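You operate a simulated robot arm through the tools that you are given. There is no shell and no other tool. Be economical: measure what you need, move in short steps, check, and stop when the job is done.

You are at the controls of a simulated robot arm. One attempt, no reset.

TASK
Stand the grey peg beside the green ring. It goes on the side that lies toward x +0.7, y +0.7 (a direction in the base frame), with about 3 cm between them.

Only the result counts: the job must be done as asked and must still hold three seconds after the hand-in. Knocking over, shifting, dropping, spilling or breaking anything else fails it.

THE ROBOT
A 6-joint arm with a two-finger parallel gripper, fixed in place. Base frame: the origin is at the foot of the arm, x ahead of it, y to its left, z up; the work surface is at about z = 0. Lengths are in mm, angles in rad, forces in N, time in s.
With the tool pointing down near the work surface it reaches from about 140 to 580 mm from the base axis. Its first joint turns from -1.152 to 1.152 rad. Payload 2.1 kg.
The TCP is the grasp point between the finger pads, 30 mm short of the fingertips. In the tool frame z runs along the fingers and y along their closing line. Largest opening 94 mm; finger width 28, thickness 10; the body of the gripper, 50 by 96 mm, starts 55 mm behind the TCP.
Orientation is told as [roll, pitch, yaw] about the base's x, y, z axes, in that order, counted from this pose: with the fingers straight down and closing along the base's y, the tool's x points along the base's -x, its y along +y and its z along -z.

THE INTERFACE
- The arm moves only by the tool play_rows. Its argument "deltas" is a list of rows, each an object of numbers (a shift or turn left out is 0, a gripper value left out holds the last): "x", "y", "z": the shift along the tool's x, y, z in units of 40 mm (1.0 is 40 mm); "yaw": the turn about the tool's z in units of 8 degrees (1.0 is 8 degrees). In form: [{"x": .., "y": .., "z": .., "yaw": ..}, ...]. A call has 1 to 8 rows; each row shifts and turns the commanded pose from where the row before left it, along the tool's axes as they then stand. "jaw" is the gripper command, from -1 (shut) to 1 (fully open), values between in proportion, set as the call begins (left out, the last holds). A call with a number of a shift or a turn outside -1 to 1 is refused whole. Each row takes 0.2 s and may step no farther than 50 mm and 0.15 rad from the row before; otherwise, or with a gripper value out of range, the whole call is refused. Where a pose cannot be reached the arm comes as near as it can. A force on the tool above 40 N (or 10 N above the force at the start of the call, whichever is more), or a blocked arm, ends the call early, and 0.2 s more pass. Each finger travels about 72 mm/s and halts on what it meets, pressing with about 42 N; the grip force reading is that of the motor and also rises with nothing between the fingers. The clock runs only during rows and for 0.2 s after the last one: add rows that do not move to give the fingers time. It gives the time, the measured TCP pose, the force on the tool (base axes), the opening and the grip force at its end, in the units of the frame above (readings bear some noise), and new pictures: "show" is both (left out), scene, wrist or none.
- Cameras (640 x 400 px; columns grow to the right, rows downward): "scene" is fixed at [63.2, -382.3, 479.3]; the picture's right is [0.67, -0.74, 0.00], its down [-0.46, -0.42, -0.78] and it looks along [0.58, 0.52, -0.63] (base axes); focal length 247 px, centre (320, 200). "wrist" rides on the gripper at [-37, 0, -58] in the tool frame; the picture's right is [0.00, -1.00, 0.00], its down [0.97, 0.00, -0.24] and it looks along [0.24, 0.00, 0.97] (tool axes); focal length 218 px, centre (320, 200).
- pixel_to_xyz(camera, pixels): for up to 12 pixels [column, row] of the newest picture of that camera ("zoom" is the newest enlarged one), the place [x, y, z] in the base frame of the surface seen there, good to about 3 mm. No time passes.
- close_up(camera, box): a new picture of the part [left, top, right, bottom] of that camera's present view, enlarged. No time passes.
- job_done(): hands the job in; it is judged then, once.

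Work in short steps. Measure before you move; look again where a grasp or a placing could have gone wrong, and mend it. You have 60 turns and 120 pictures in all, those below and enlarged ones among them. Open the gripper and draw the arm clear of the work before you hand the job in, unless the task says otherwise; then end with one line.

The tools are called after ">>>" as a command line: name --argument value ..., lists and objects as JSON in quotes. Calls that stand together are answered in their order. play_rows: Moves the arm, as the interface text tells. Its arguments: {"type":"object","properties":{"deltas":{"type":"array"},"jaw":{"type":"number"},"show":{"type":"string","enum":["both","scene","wrist","none"]}},"required":["deltas"]} The other tools are called the same way: pixel_to_xyz (camera, pixels) gives the place of the surface under pixels of a picture; close_up (camera, box) takes an enlarged picture of a part of a camera's view; job_done () hands the job in.

At the start:

```text
time_s: 0.0
tool_pos: [213.2, -267.0, 319.4]
tool_rot: [0.0, 0.0, 0.0]
ft_force: [0.7, 0.4, 0.2]
opening: 94.0
grasp_force: 0.1
```

scene: 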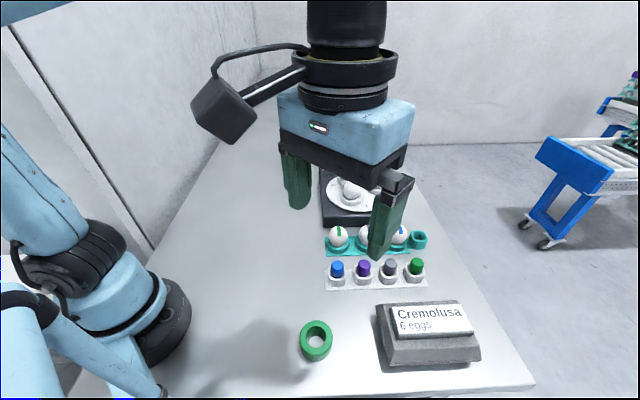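
wrist: 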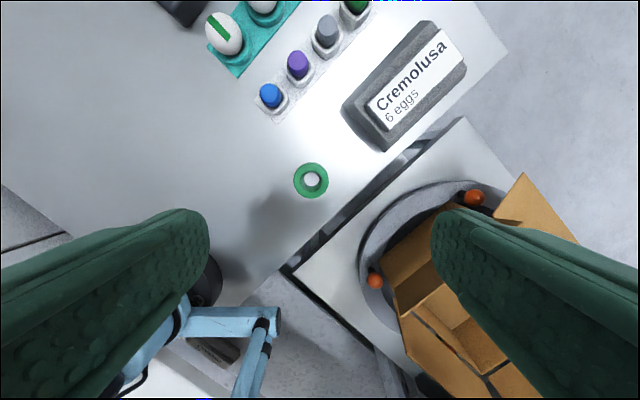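

The scene shows the green ring near (316,340) and the grey peg near (390,270) in a row of pegs in a holder. I enlarge and measure both.

>>> close_up --camera "scene" --box '[280, 220, 480, 370]'

>>> close_up --camera "wrist" --box '[240, 0, 480, 210]'

>>> pixel_to_xyz --camera "wrist" --pixels '[[311, 180], [298, 180], [324, 180], [311, 166], [311, 195], [327, 25], [326, 40], [298, 62], [355, 5], [270, 92], [330, 130]]'

>>> pixel_to_xyz --camera "scene" --pixels '[[316, 338], [390, 265], [390, 273], [390, 281], [364, 267], [416, 263], [337, 269], [316, 323], [303, 338], [330, 338], [345, 320]]'

```text
2.67 times, centred on (380, 295) of scene
```

zoom: 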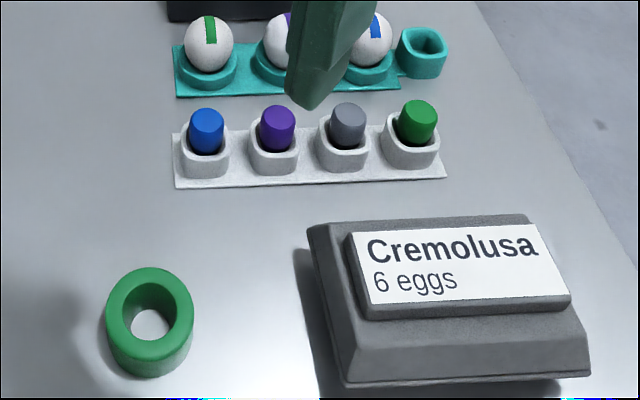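

```text
1.90 times, centred on (360, 105) of wrist
```

zoom: 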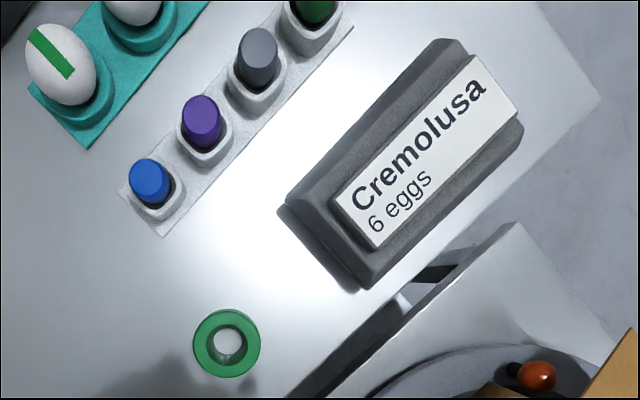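

```text
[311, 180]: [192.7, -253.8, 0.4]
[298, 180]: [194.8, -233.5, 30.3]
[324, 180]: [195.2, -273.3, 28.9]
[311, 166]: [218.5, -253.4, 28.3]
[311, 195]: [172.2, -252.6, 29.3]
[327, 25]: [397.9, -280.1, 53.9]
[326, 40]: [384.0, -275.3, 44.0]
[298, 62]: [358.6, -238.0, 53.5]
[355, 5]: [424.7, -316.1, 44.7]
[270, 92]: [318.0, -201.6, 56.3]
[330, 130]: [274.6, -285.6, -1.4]
```

```text
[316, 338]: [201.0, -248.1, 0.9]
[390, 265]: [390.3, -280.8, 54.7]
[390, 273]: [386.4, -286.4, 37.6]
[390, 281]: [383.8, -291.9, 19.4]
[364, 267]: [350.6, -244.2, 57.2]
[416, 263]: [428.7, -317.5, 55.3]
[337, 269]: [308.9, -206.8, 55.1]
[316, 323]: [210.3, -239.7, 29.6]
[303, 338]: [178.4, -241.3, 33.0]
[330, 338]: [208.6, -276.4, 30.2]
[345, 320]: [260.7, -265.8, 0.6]
```

The grey peg is at about (391,-279) with its top at z≈55, and the ring is centred near (195,-253). The pegs stand in a row along (0.72,-0.69), so I will close across the row with a yaw of 44°. I move over the peg at height first.

>>> play_rows --deltas '[{"x": -0.89, "y": -0.06}, {"x": -0.89, "y": -0.06}, {"x": -0.89, "y": -0.06}, {"x": -0.89, "y": -0.06}, {"x": -0.89, "y": -0.06}, {"yaw": 1}, {"yaw": 1}, {"yaw": 1}]' --show "none"

>>> play_rows --deltas '[{"yaw": 1}, {"yaw": 1}, {"yaw": 0.5}, {"z": 0.9}, {"z": 0.9}, {"z": 0.9}]'

```text
time_s: 1.8
tool_pos: [390.5, -280.0, 318.7]
tool_rot: [-0.001, 0.0, -0.421]
ft_force: [2.0, -0.6, 0.0]
opening: 94.2
grasp_force: 0.1
```

```text
time_s: 3.2
tool_pos: [390.6, -280.4, 211.0]
tool_rot: [-0.001, 0.0, -0.768]
ft_force: [0.2, -0.2, -1.1]
opening: 94.1
grasp_force: 0.1
```

scene: 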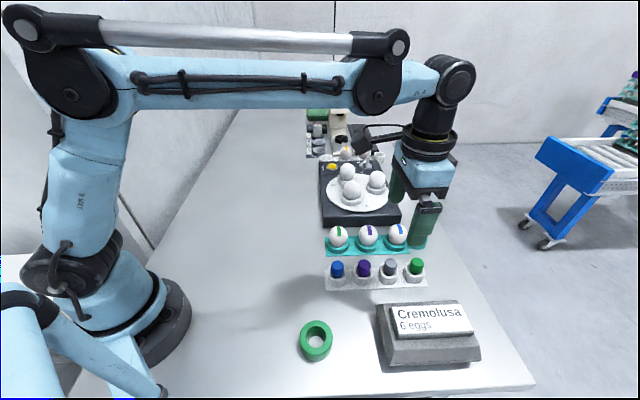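
wrist: 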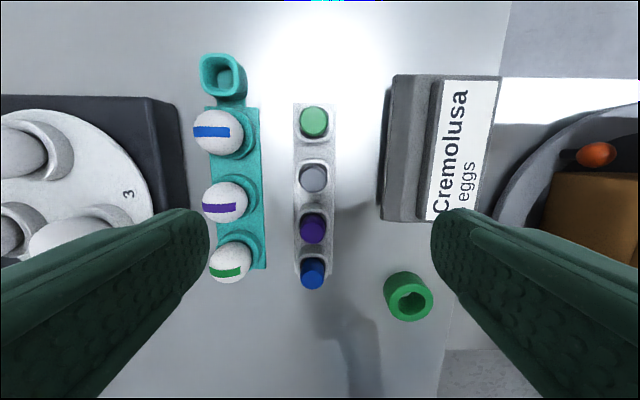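

The wrist view now shows the row vertical, with the grey peg at (314,178) and eggs to its left at about (225,200). I measure the peg, the clearances and the ring.

>>> pixel_to_xyz --camera "wrist" --pixels '[[314, 176], [301, 176], [326, 176], [314, 165], [314, 188], [331, 180], [246, 203], [262, 200], [243, 135], [383, 190], [337, 200]]'

>>> close_up --camera "wrist" --box '[190, 80, 450, 330]'

>>> close_up --camera "scene" --box '[320, 215, 440, 295]'

>>> pixel_to_xyz --camera "scene" --pixels '[[316, 321], [301, 337], [332, 337], [316, 353], [316, 361], [390, 262], [390, 269], [390, 276], [383, 279], [397, 279], [383, 265], [396, 265]]'

```text
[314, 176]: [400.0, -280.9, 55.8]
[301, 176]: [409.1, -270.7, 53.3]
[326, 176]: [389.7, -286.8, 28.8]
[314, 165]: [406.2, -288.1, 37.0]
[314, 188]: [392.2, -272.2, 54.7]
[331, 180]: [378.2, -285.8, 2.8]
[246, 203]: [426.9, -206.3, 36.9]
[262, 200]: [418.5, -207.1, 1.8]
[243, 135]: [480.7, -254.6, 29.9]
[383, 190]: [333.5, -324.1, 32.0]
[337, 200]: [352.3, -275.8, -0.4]
```

```text
1.60 times, centred on (320, 205) of wrist
```

zoom: 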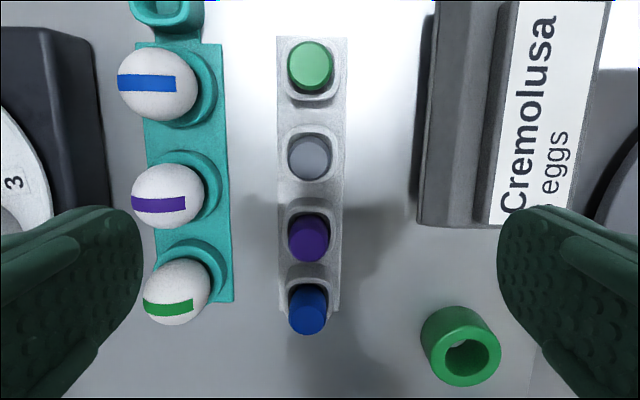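

```text
5.00 times, centred on (380, 255) of scene
```

zoom: 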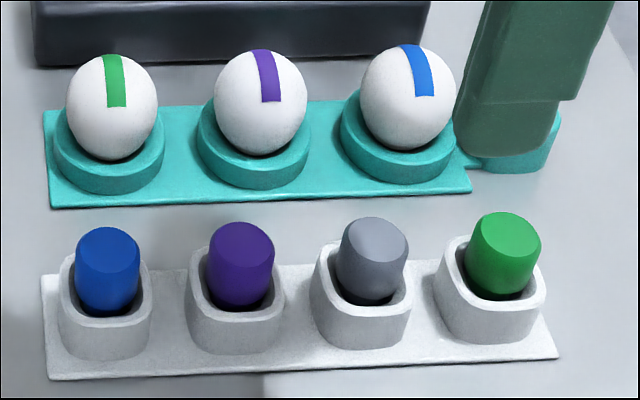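

```text
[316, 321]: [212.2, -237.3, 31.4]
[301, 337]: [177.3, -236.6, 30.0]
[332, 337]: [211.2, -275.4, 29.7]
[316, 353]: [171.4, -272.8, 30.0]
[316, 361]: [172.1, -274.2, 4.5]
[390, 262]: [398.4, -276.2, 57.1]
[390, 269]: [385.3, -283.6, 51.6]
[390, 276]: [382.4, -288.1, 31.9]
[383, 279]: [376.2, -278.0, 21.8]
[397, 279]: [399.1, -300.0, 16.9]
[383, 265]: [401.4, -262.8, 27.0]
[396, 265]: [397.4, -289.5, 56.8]
```

The peg centre works out at about (398.5,-279), diameter about 27, top z≈56, with the socket rim at z≈28. Eggs and box are both more than 65 mm away across the row, so there is room. I correct the position, part-open the gripper to about 64 mm and descend to z≈90.

>>> play_rows --deltas '[{"x": -0.12, "y": 0.165}, {"z": 0.8}, {"z": 0.8}, {"z": 0.8}, {"z": 0.6}, {}]' --jaw 0.36

>>> close_up --camera "scene" --box '[320, 200, 460, 295]'

```text
time_s: 4.6
tool_pos: [399.1, -279.7, 91.6]
tool_rot: [0.0, -0.001, -0.768]
ft_force: [0.1, 0.4, 0.6]
opening: 64.0
grasp_force: 0.1
```

scene: 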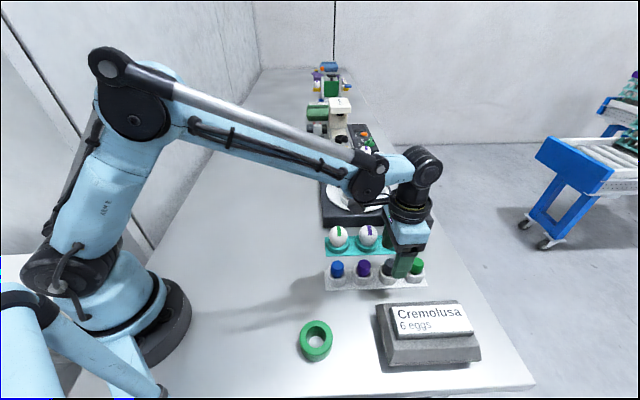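
wrist: 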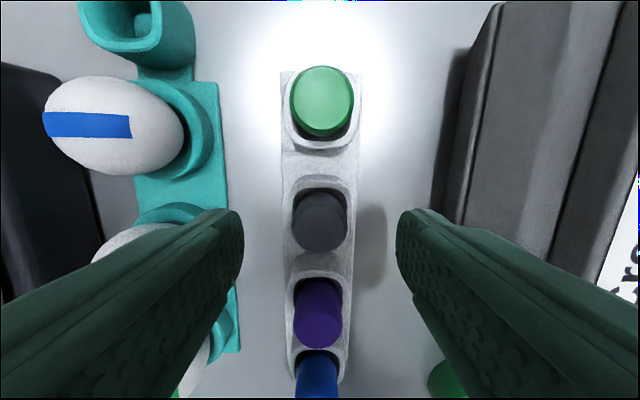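

```text
4.21 times, centred on (390, 248) of scene
```

zoom: 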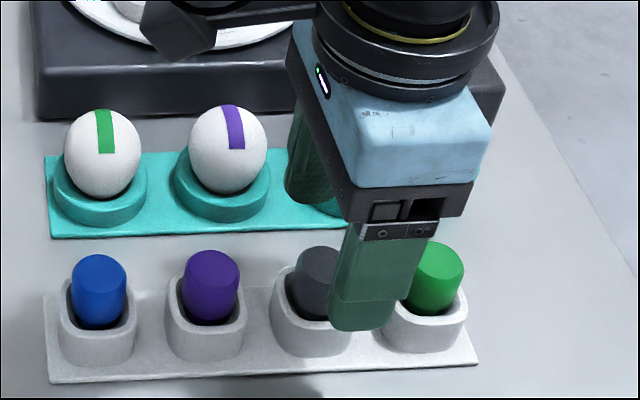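

The peg sits centred between the fingers in the wrist view, at about (320,222). I verify where the top is along the row before descending.

>>> pixel_to_xyz --camera "wrist" --pixels '[[320, 195], [320, 205], [320, 215], [320, 225], [320, 235], [320, 245], [298, 222], [344, 222], [320, 182], [320, 262]]'

```text
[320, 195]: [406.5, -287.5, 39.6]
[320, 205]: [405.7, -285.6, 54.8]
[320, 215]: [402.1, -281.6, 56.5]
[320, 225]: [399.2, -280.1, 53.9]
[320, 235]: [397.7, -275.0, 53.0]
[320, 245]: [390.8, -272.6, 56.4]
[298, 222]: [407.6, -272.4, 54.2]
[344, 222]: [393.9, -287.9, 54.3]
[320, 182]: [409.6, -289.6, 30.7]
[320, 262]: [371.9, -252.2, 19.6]
```

The peg top spans (406,-286) to (391,-272), so its centre matches the TCP, and the socket rim is at about z 30. I descend to z≈64 (fingertips at about 34) and close.

>>> play_rows --deltas '[{"z": 0.4}, {"z": 0.28}, {}]' --show "none"

>>> play_rows --deltas '[{}, {}, {}, {}]' --jaw -1

```text
time_s: 5.4
tool_pos: [398.7, -277.4, 62.7]
tool_rot: [0.0, 0.002, -0.768]
ft_force: [-0.2, -0.9, -0.5]
opening: 64.2
grasp_force: 0.1
```

```text
time_s: 6.4
tool_pos: [398.5, -279.4, 64.1]
tool_rot: [0.0, 0.0, -0.767]
ft_force: [0.8, 0.5, -0.2]
opening: 21.9
grasp_force: 41.8
```

scene: 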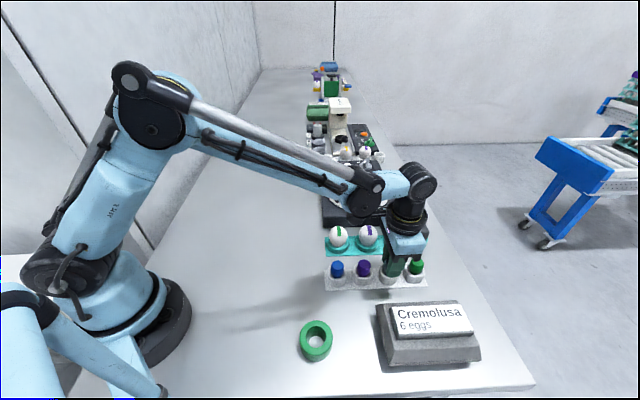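
wrist: 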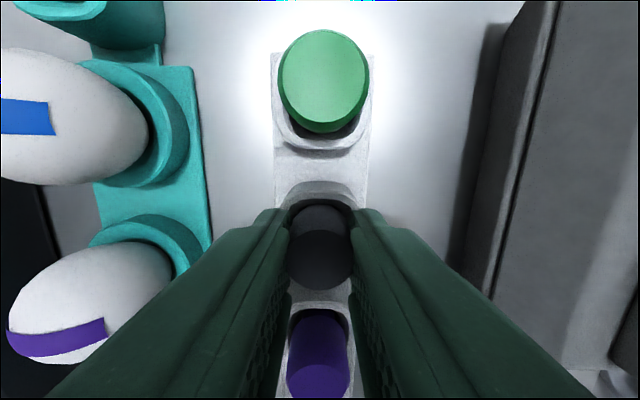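

The fingers hold the peg at a 21.9 mm opening. I lift straight up and check.

>>> play_rows --deltas '[{"z": -0.3}, {"z": -0.5}, {"z": -0.7}, {"z": -0.7}, {"z": -0.7}, {}]'

>>> close_up --camera "scene" --box '[320, 180, 460, 295]'

```text
time_s: 7.8
tool_pos: [399.2, -278.8, 180.4]
tool_rot: [0.0, -0.001, -0.769]
ft_force: [0.2, -0.2, -0.3]
opening: 22.2
grasp_force: 41.9
```

scene: 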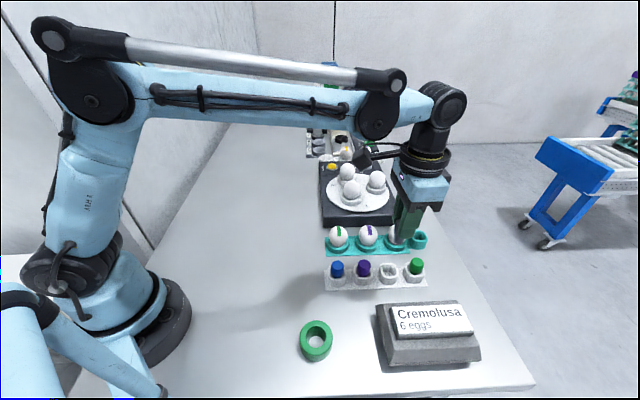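
wrist: 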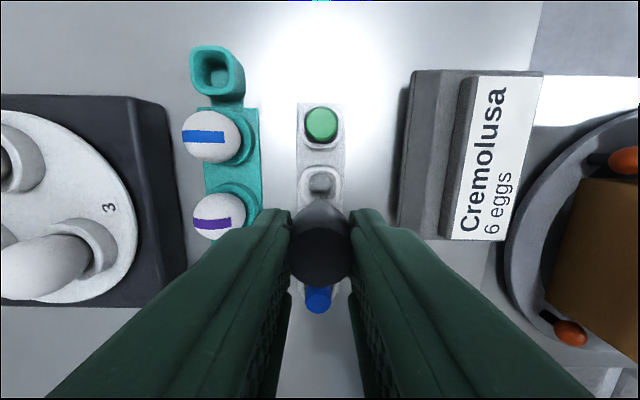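

```text
3.48 times, centred on (390, 238) of scene
```

zoom: 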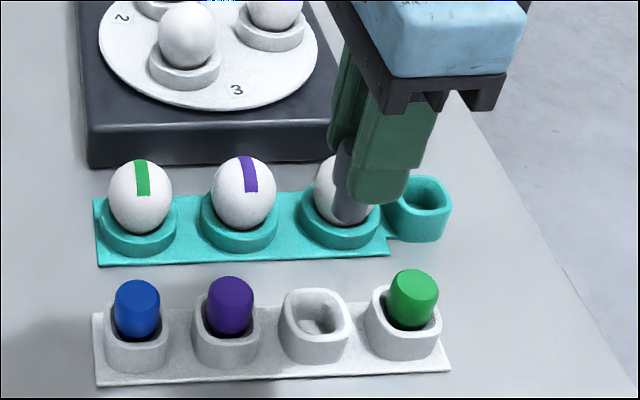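

The peg is lifted clean and the others are undisturbed. I measure the socket floor and the ring again to fix the release height and the target.

>>> pixel_to_xyz --camera "zoom" --pixels '[[310, 326], [318, 330], [306, 320], [314, 300], [350, 221], [340, 216], [362, 218], [345, 180]]'

>>> play_rows --deltas '[{"x": 0.816, "y": -0.292}, {"x": 0.816, "y": -0.292}, {"x": 0.816, "y": -0.292}, {"x": 0.816, "y": -0.292}, {"x": 0.816, "y": -0.292}, {}]'

>>> close_up --camera "scene" --box '[240, 180, 400, 380]'

```text
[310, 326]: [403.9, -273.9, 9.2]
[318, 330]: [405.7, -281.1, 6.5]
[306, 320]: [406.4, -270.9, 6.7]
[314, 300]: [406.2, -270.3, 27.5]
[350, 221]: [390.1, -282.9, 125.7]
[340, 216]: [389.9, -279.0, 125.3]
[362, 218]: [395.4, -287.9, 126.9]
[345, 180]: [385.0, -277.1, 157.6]
```

```text
time_s: 9.2
tool_pos: [239.9, -206.6, 179.5]
tool_rot: [-0.001, 0.0, -0.768]
ft_force: [-0.1, 0.6, -0.7]
opening: 22.1
grasp_force: 41.8
```

scene: 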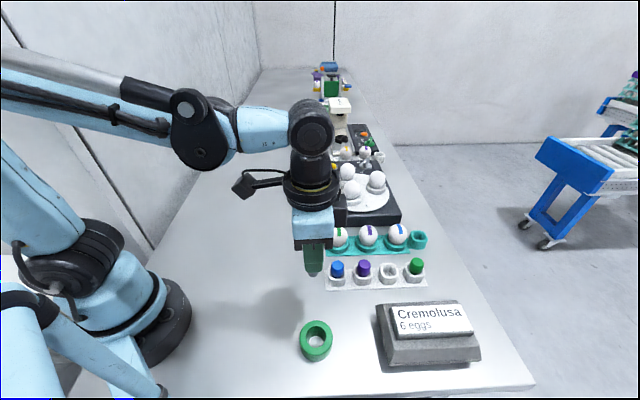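
wrist: 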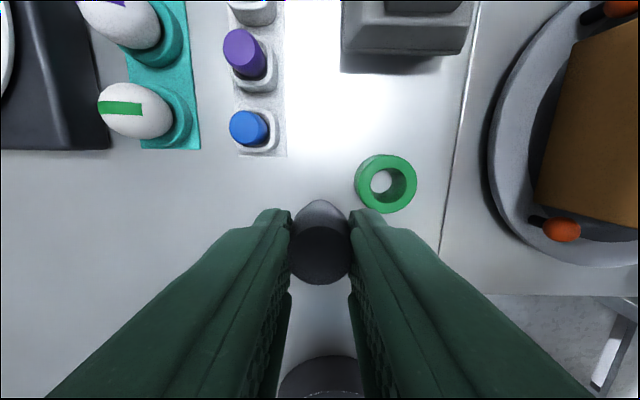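

```text
2.00 times, centred on (320, 280) of scene
```

zoom: 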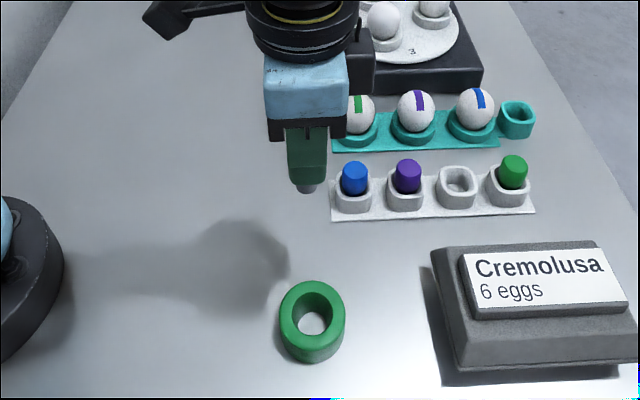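

The socket floor at z≈7 puts the peg bottom about 57 mm below the TCP. I recheck the ring from this view and lower most of the way.

>>> pixel_to_xyz --camera "wrist" --pixels '[[415, 182], [386, 155], [386, 212], [388, 170], [388, 196], [400, 160], [376, 207], [410, 200], [364, 165]]'

>>> play_rows --deltas '[{"z": 0.8}, {"z": 0.8}, {"z": 0.7}, {"z": 0.3}, {}]'

>>> close_up --camera "scene" --box '[260, 240, 400, 380]'

```text
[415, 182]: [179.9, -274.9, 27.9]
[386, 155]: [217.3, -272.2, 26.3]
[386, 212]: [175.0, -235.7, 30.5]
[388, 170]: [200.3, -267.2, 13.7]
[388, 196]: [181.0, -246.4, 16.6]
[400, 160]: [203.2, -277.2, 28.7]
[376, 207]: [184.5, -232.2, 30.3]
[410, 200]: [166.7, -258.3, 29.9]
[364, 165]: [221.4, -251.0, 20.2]
```

```text
time_s: 10.4
tool_pos: [241.2, -206.5, 75.5]
tool_rot: [0.001, 0.001, -0.769]
ft_force: [-0.6, -0.3, -0.7]
opening: 21.7
grasp_force: 42.1
```

scene: 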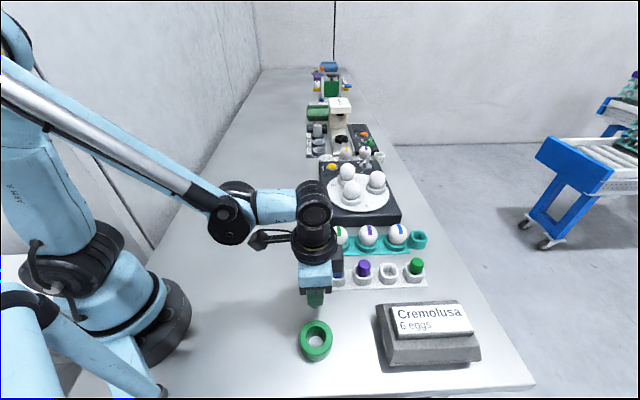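
wrist: 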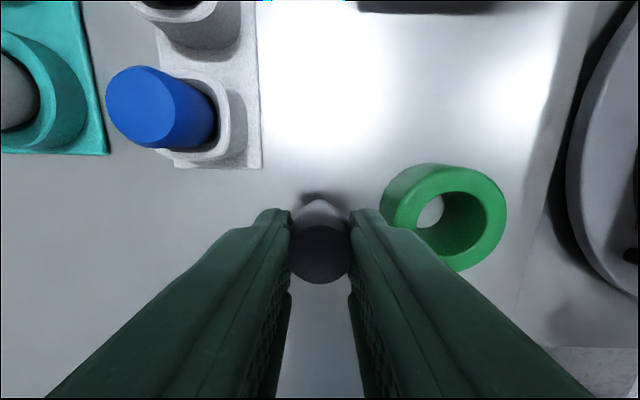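

```text
2.86 times, centred on (330, 310) of scene
```

zoom: 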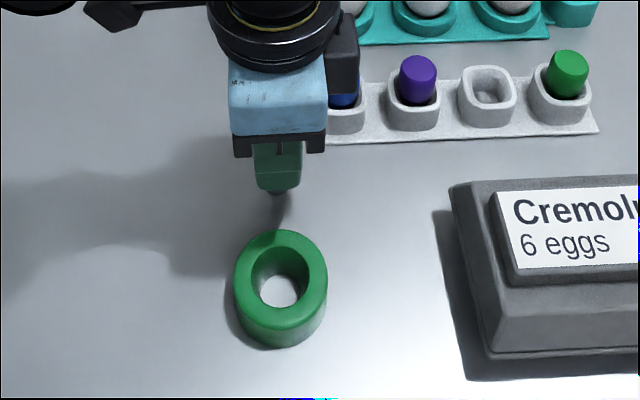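

The ring centre fits at (193.5,-254.5) with radius 25.5, so the peg at (241,-206.5) gives a gap of about 31 mm in the right direction. I lower to just above the surface and read the force.

>>> play_rows --deltas '[{"z": 0.2}, {"z": 0.17}, {"z": 0.05}, {}]' --show "none"

>>> close_up --camera "scene" --box '[290, 270, 350, 330]'

```text
time_s: 11.4
tool_pos: [240.9, -205.8, 58.6]
tool_rot: [0.001, 0.002, -0.768]
ft_force: [-0.3, 1.0, 0.6]
opening: 22.1
grasp_force: 41.8
```

```text
6.67 times, centred on (320, 300) of scene
```

zoom: 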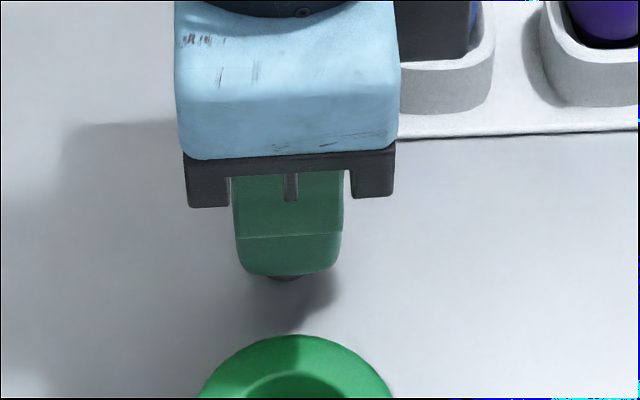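

There is no contact yet at z 58.6. I feel downward in small steps.

>>> play_rows --deltas '[{"z": 0.025}, {"z": 0.025}, {}]' --show "none"

>>> play_rows --deltas '[{"z": 0.025}, {}]' --show "none"

```text
time_s: 12.2
tool_pos: [240.6, -207.6, 57.1]
tool_rot: [-0.001, 0.001, -0.769]
ft_force: [-0.2, 1.7, 29.6]
opening: 24.3
grasp_force: 42.6
```

```text
time_s: 12.8
tool_pos: [241.6, -206.9, 55.8]
tool_rot: [0.0, -0.002, -0.767]
ft_force: [0.9, 0.4, 27.1]
opening: 24.1
grasp_force: 42.0
```

Contact shows 27–30 N upward, so the peg is on the surface. I ease up 1 mm and look before releasing.

>>> play_rows --deltas '[{"z": -0.025}, {}]'

>>> close_up --camera "wrist" --box '[240, 160, 540, 320]'

```text
time_s: 13.4
tool_pos: [240.2, -207.2, 57.1]
tool_rot: [0.0, 0.002, -0.768]
ft_force: [-0.6, 0.1, -0.1]
opening: 24.6
grasp_force: 42.1
```

scene: 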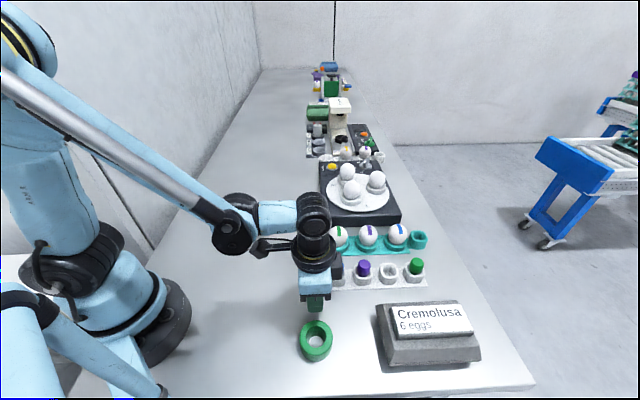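
wrist: 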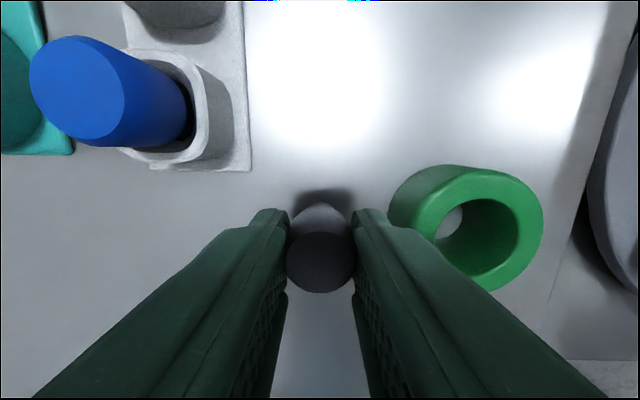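

```text
2.13 times, centred on (390, 240) of wrist
```

zoom: 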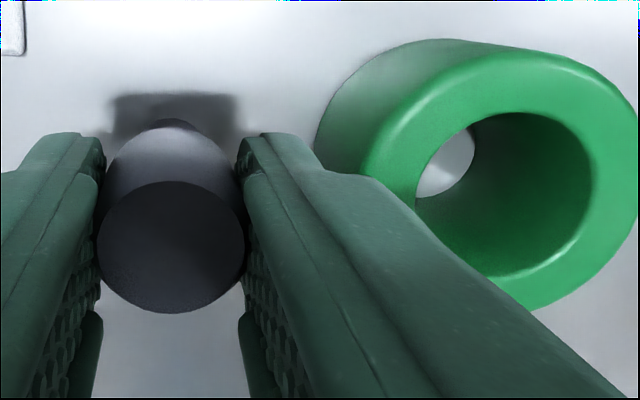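

The peg looks upright (top at (320,262)) and the ring is untouched. I ease down 0.6 mm so it barely touches, then open just to 38 mm, which keeps the finger clear of the ring.

>>> play_rows --deltas '[{"z": 0.015}, {}]' --show "none"

>>> play_rows --deltas '[{}, {}, {}]' --jaw -0.19

```text
time_s: 14.0
tool_pos: [241.3, -207.7, 55.8]
tool_rot: [0.0, 0.0, -0.769]
ft_force: [-1.0, 0.1, 2.5]
opening: 24.3
grasp_force: 41.8
```

```text
time_s: 14.8
tool_pos: [240.9, -207.5, 55.9]
tool_rot: [0.0, 0.001, -0.769]
ft_force: [-0.5, -0.1, -0.9]
opening: 38.0
grasp_force: 0.0
```

scene: 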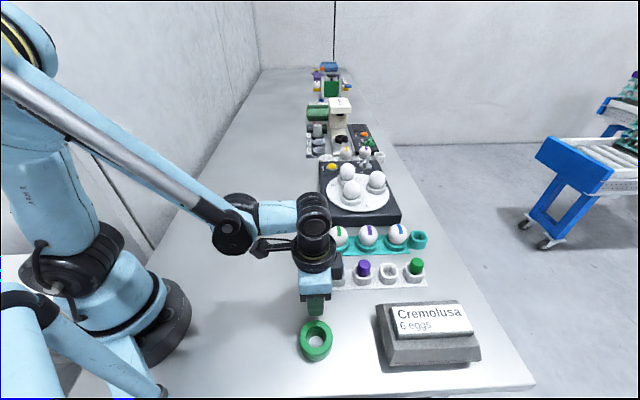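
wrist: 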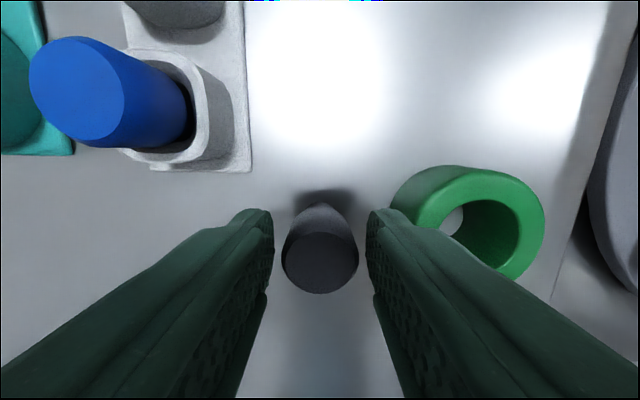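

The peg is free of both fingers and standing at (320,262). I rise straight up and away.

>>> play_rows --deltas '[{"z": -0.2}, {"z": -0.5}, {"z": -0.9}, {"z": -0.9}, {"z": -0.9}, {}]' --show "none"

>>> play_rows --deltas '[{"z": -0.9}, {"x": 0.7, "y": 0.7}, {"x": 0.7, "y": 0.7}, {}]'

>>> close_up --camera "scene" --box '[270, 220, 430, 370]'

```text
time_s: 16.2
tool_pos: [239.8, -207.7, 192.8]
tool_rot: [-0.001, 0.0, -0.767]
ft_force: [0.0, -0.8, 0.5]
opening: 37.9
grasp_force: 0.1
```

```text
time_s: 17.2
tool_pos: [238.8, -128.1, 229.1]
tool_rot: [0.001, -0.001, -0.768]
ft_force: [0.8, 0.3, 0.5]
opening: 38.3
grasp_force: 0.1
```

scene: 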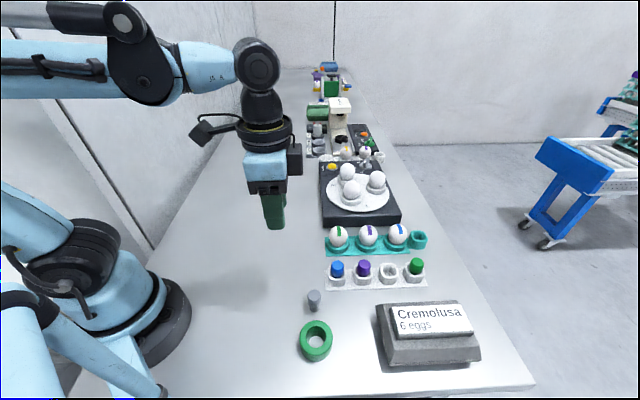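
wrist: 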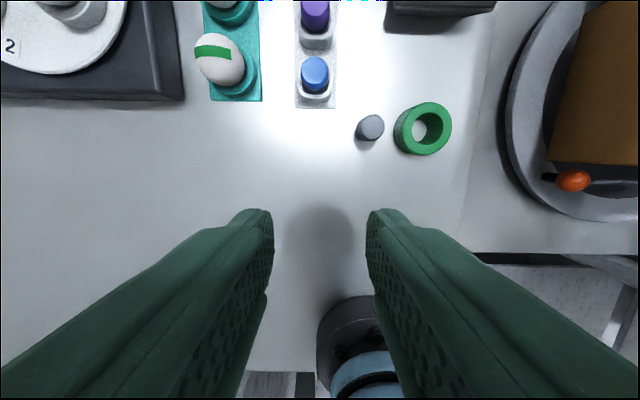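

```text
2.67 times, centred on (350, 295) of scene
```

zoom: 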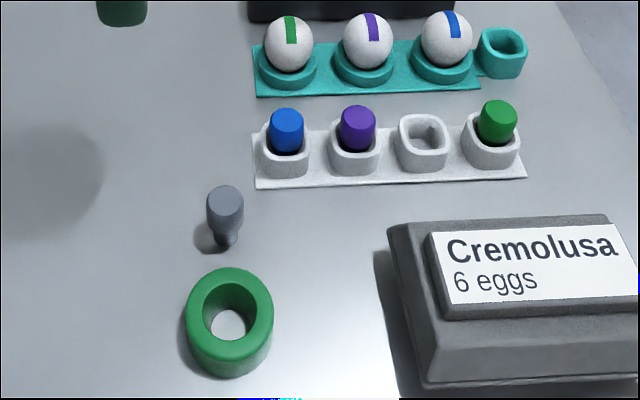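

The peg stands alone, with a narrower foot, and the ring and the others are in place. I measure the peg and the ring to confirm the gap and uprightness.

>>> close_up --camera "scene" --box '[290, 280, 345, 335]'

>>> pixel_to_xyz --camera "scene" --pixels '[[314, 294], [308, 294], [320, 294], [314, 300], [314, 305], [314, 310], [316, 321], [301, 337], [332, 337], [316, 353]]'

>>> pixel_to_xyz --camera "wrist" --pixels '[[371, 126], [382, 126], [371, 116], [366, 135], [395, 125], [422, 103], [450, 128], [424, 154], [360, 128]]'

```text
7.27 times, centred on (318, 308) of scene
```

zoom: 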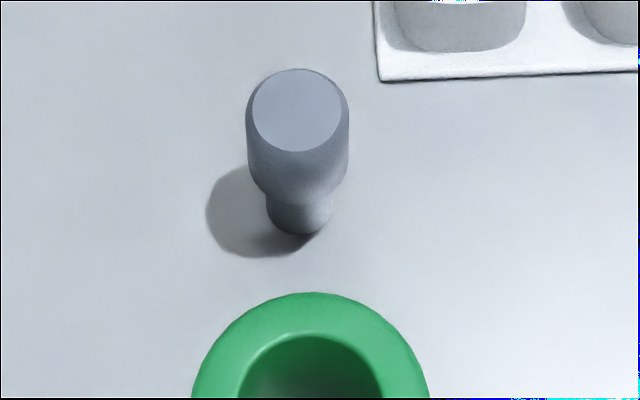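

```text
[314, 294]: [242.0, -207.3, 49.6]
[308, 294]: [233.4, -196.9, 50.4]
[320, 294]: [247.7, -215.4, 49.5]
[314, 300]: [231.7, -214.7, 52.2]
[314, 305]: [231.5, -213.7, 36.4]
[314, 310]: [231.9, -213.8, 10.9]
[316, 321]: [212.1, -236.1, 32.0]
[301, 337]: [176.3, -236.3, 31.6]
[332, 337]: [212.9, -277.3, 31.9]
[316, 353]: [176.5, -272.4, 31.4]
```

```text
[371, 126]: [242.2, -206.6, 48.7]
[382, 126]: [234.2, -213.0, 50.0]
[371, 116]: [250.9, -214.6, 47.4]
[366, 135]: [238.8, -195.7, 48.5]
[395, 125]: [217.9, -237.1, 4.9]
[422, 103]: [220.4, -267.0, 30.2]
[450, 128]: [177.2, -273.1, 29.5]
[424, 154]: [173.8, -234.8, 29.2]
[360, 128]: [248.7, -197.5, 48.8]
```

The peg is upright at about (241.5,-206.5), and the gap to the ring is about 30 mm along (+0.7,+0.7). The arm is clear, so I hand the job in.

>>> job_done

```text
The job is handed in.
```

The grey peg is standing upright about 30 mm from the green ring, on the side toward +x, +y. The ring and the other objects look undisturbed, the gripper is part-open (38 mm) and off the peg, and the arm is clear of the work.
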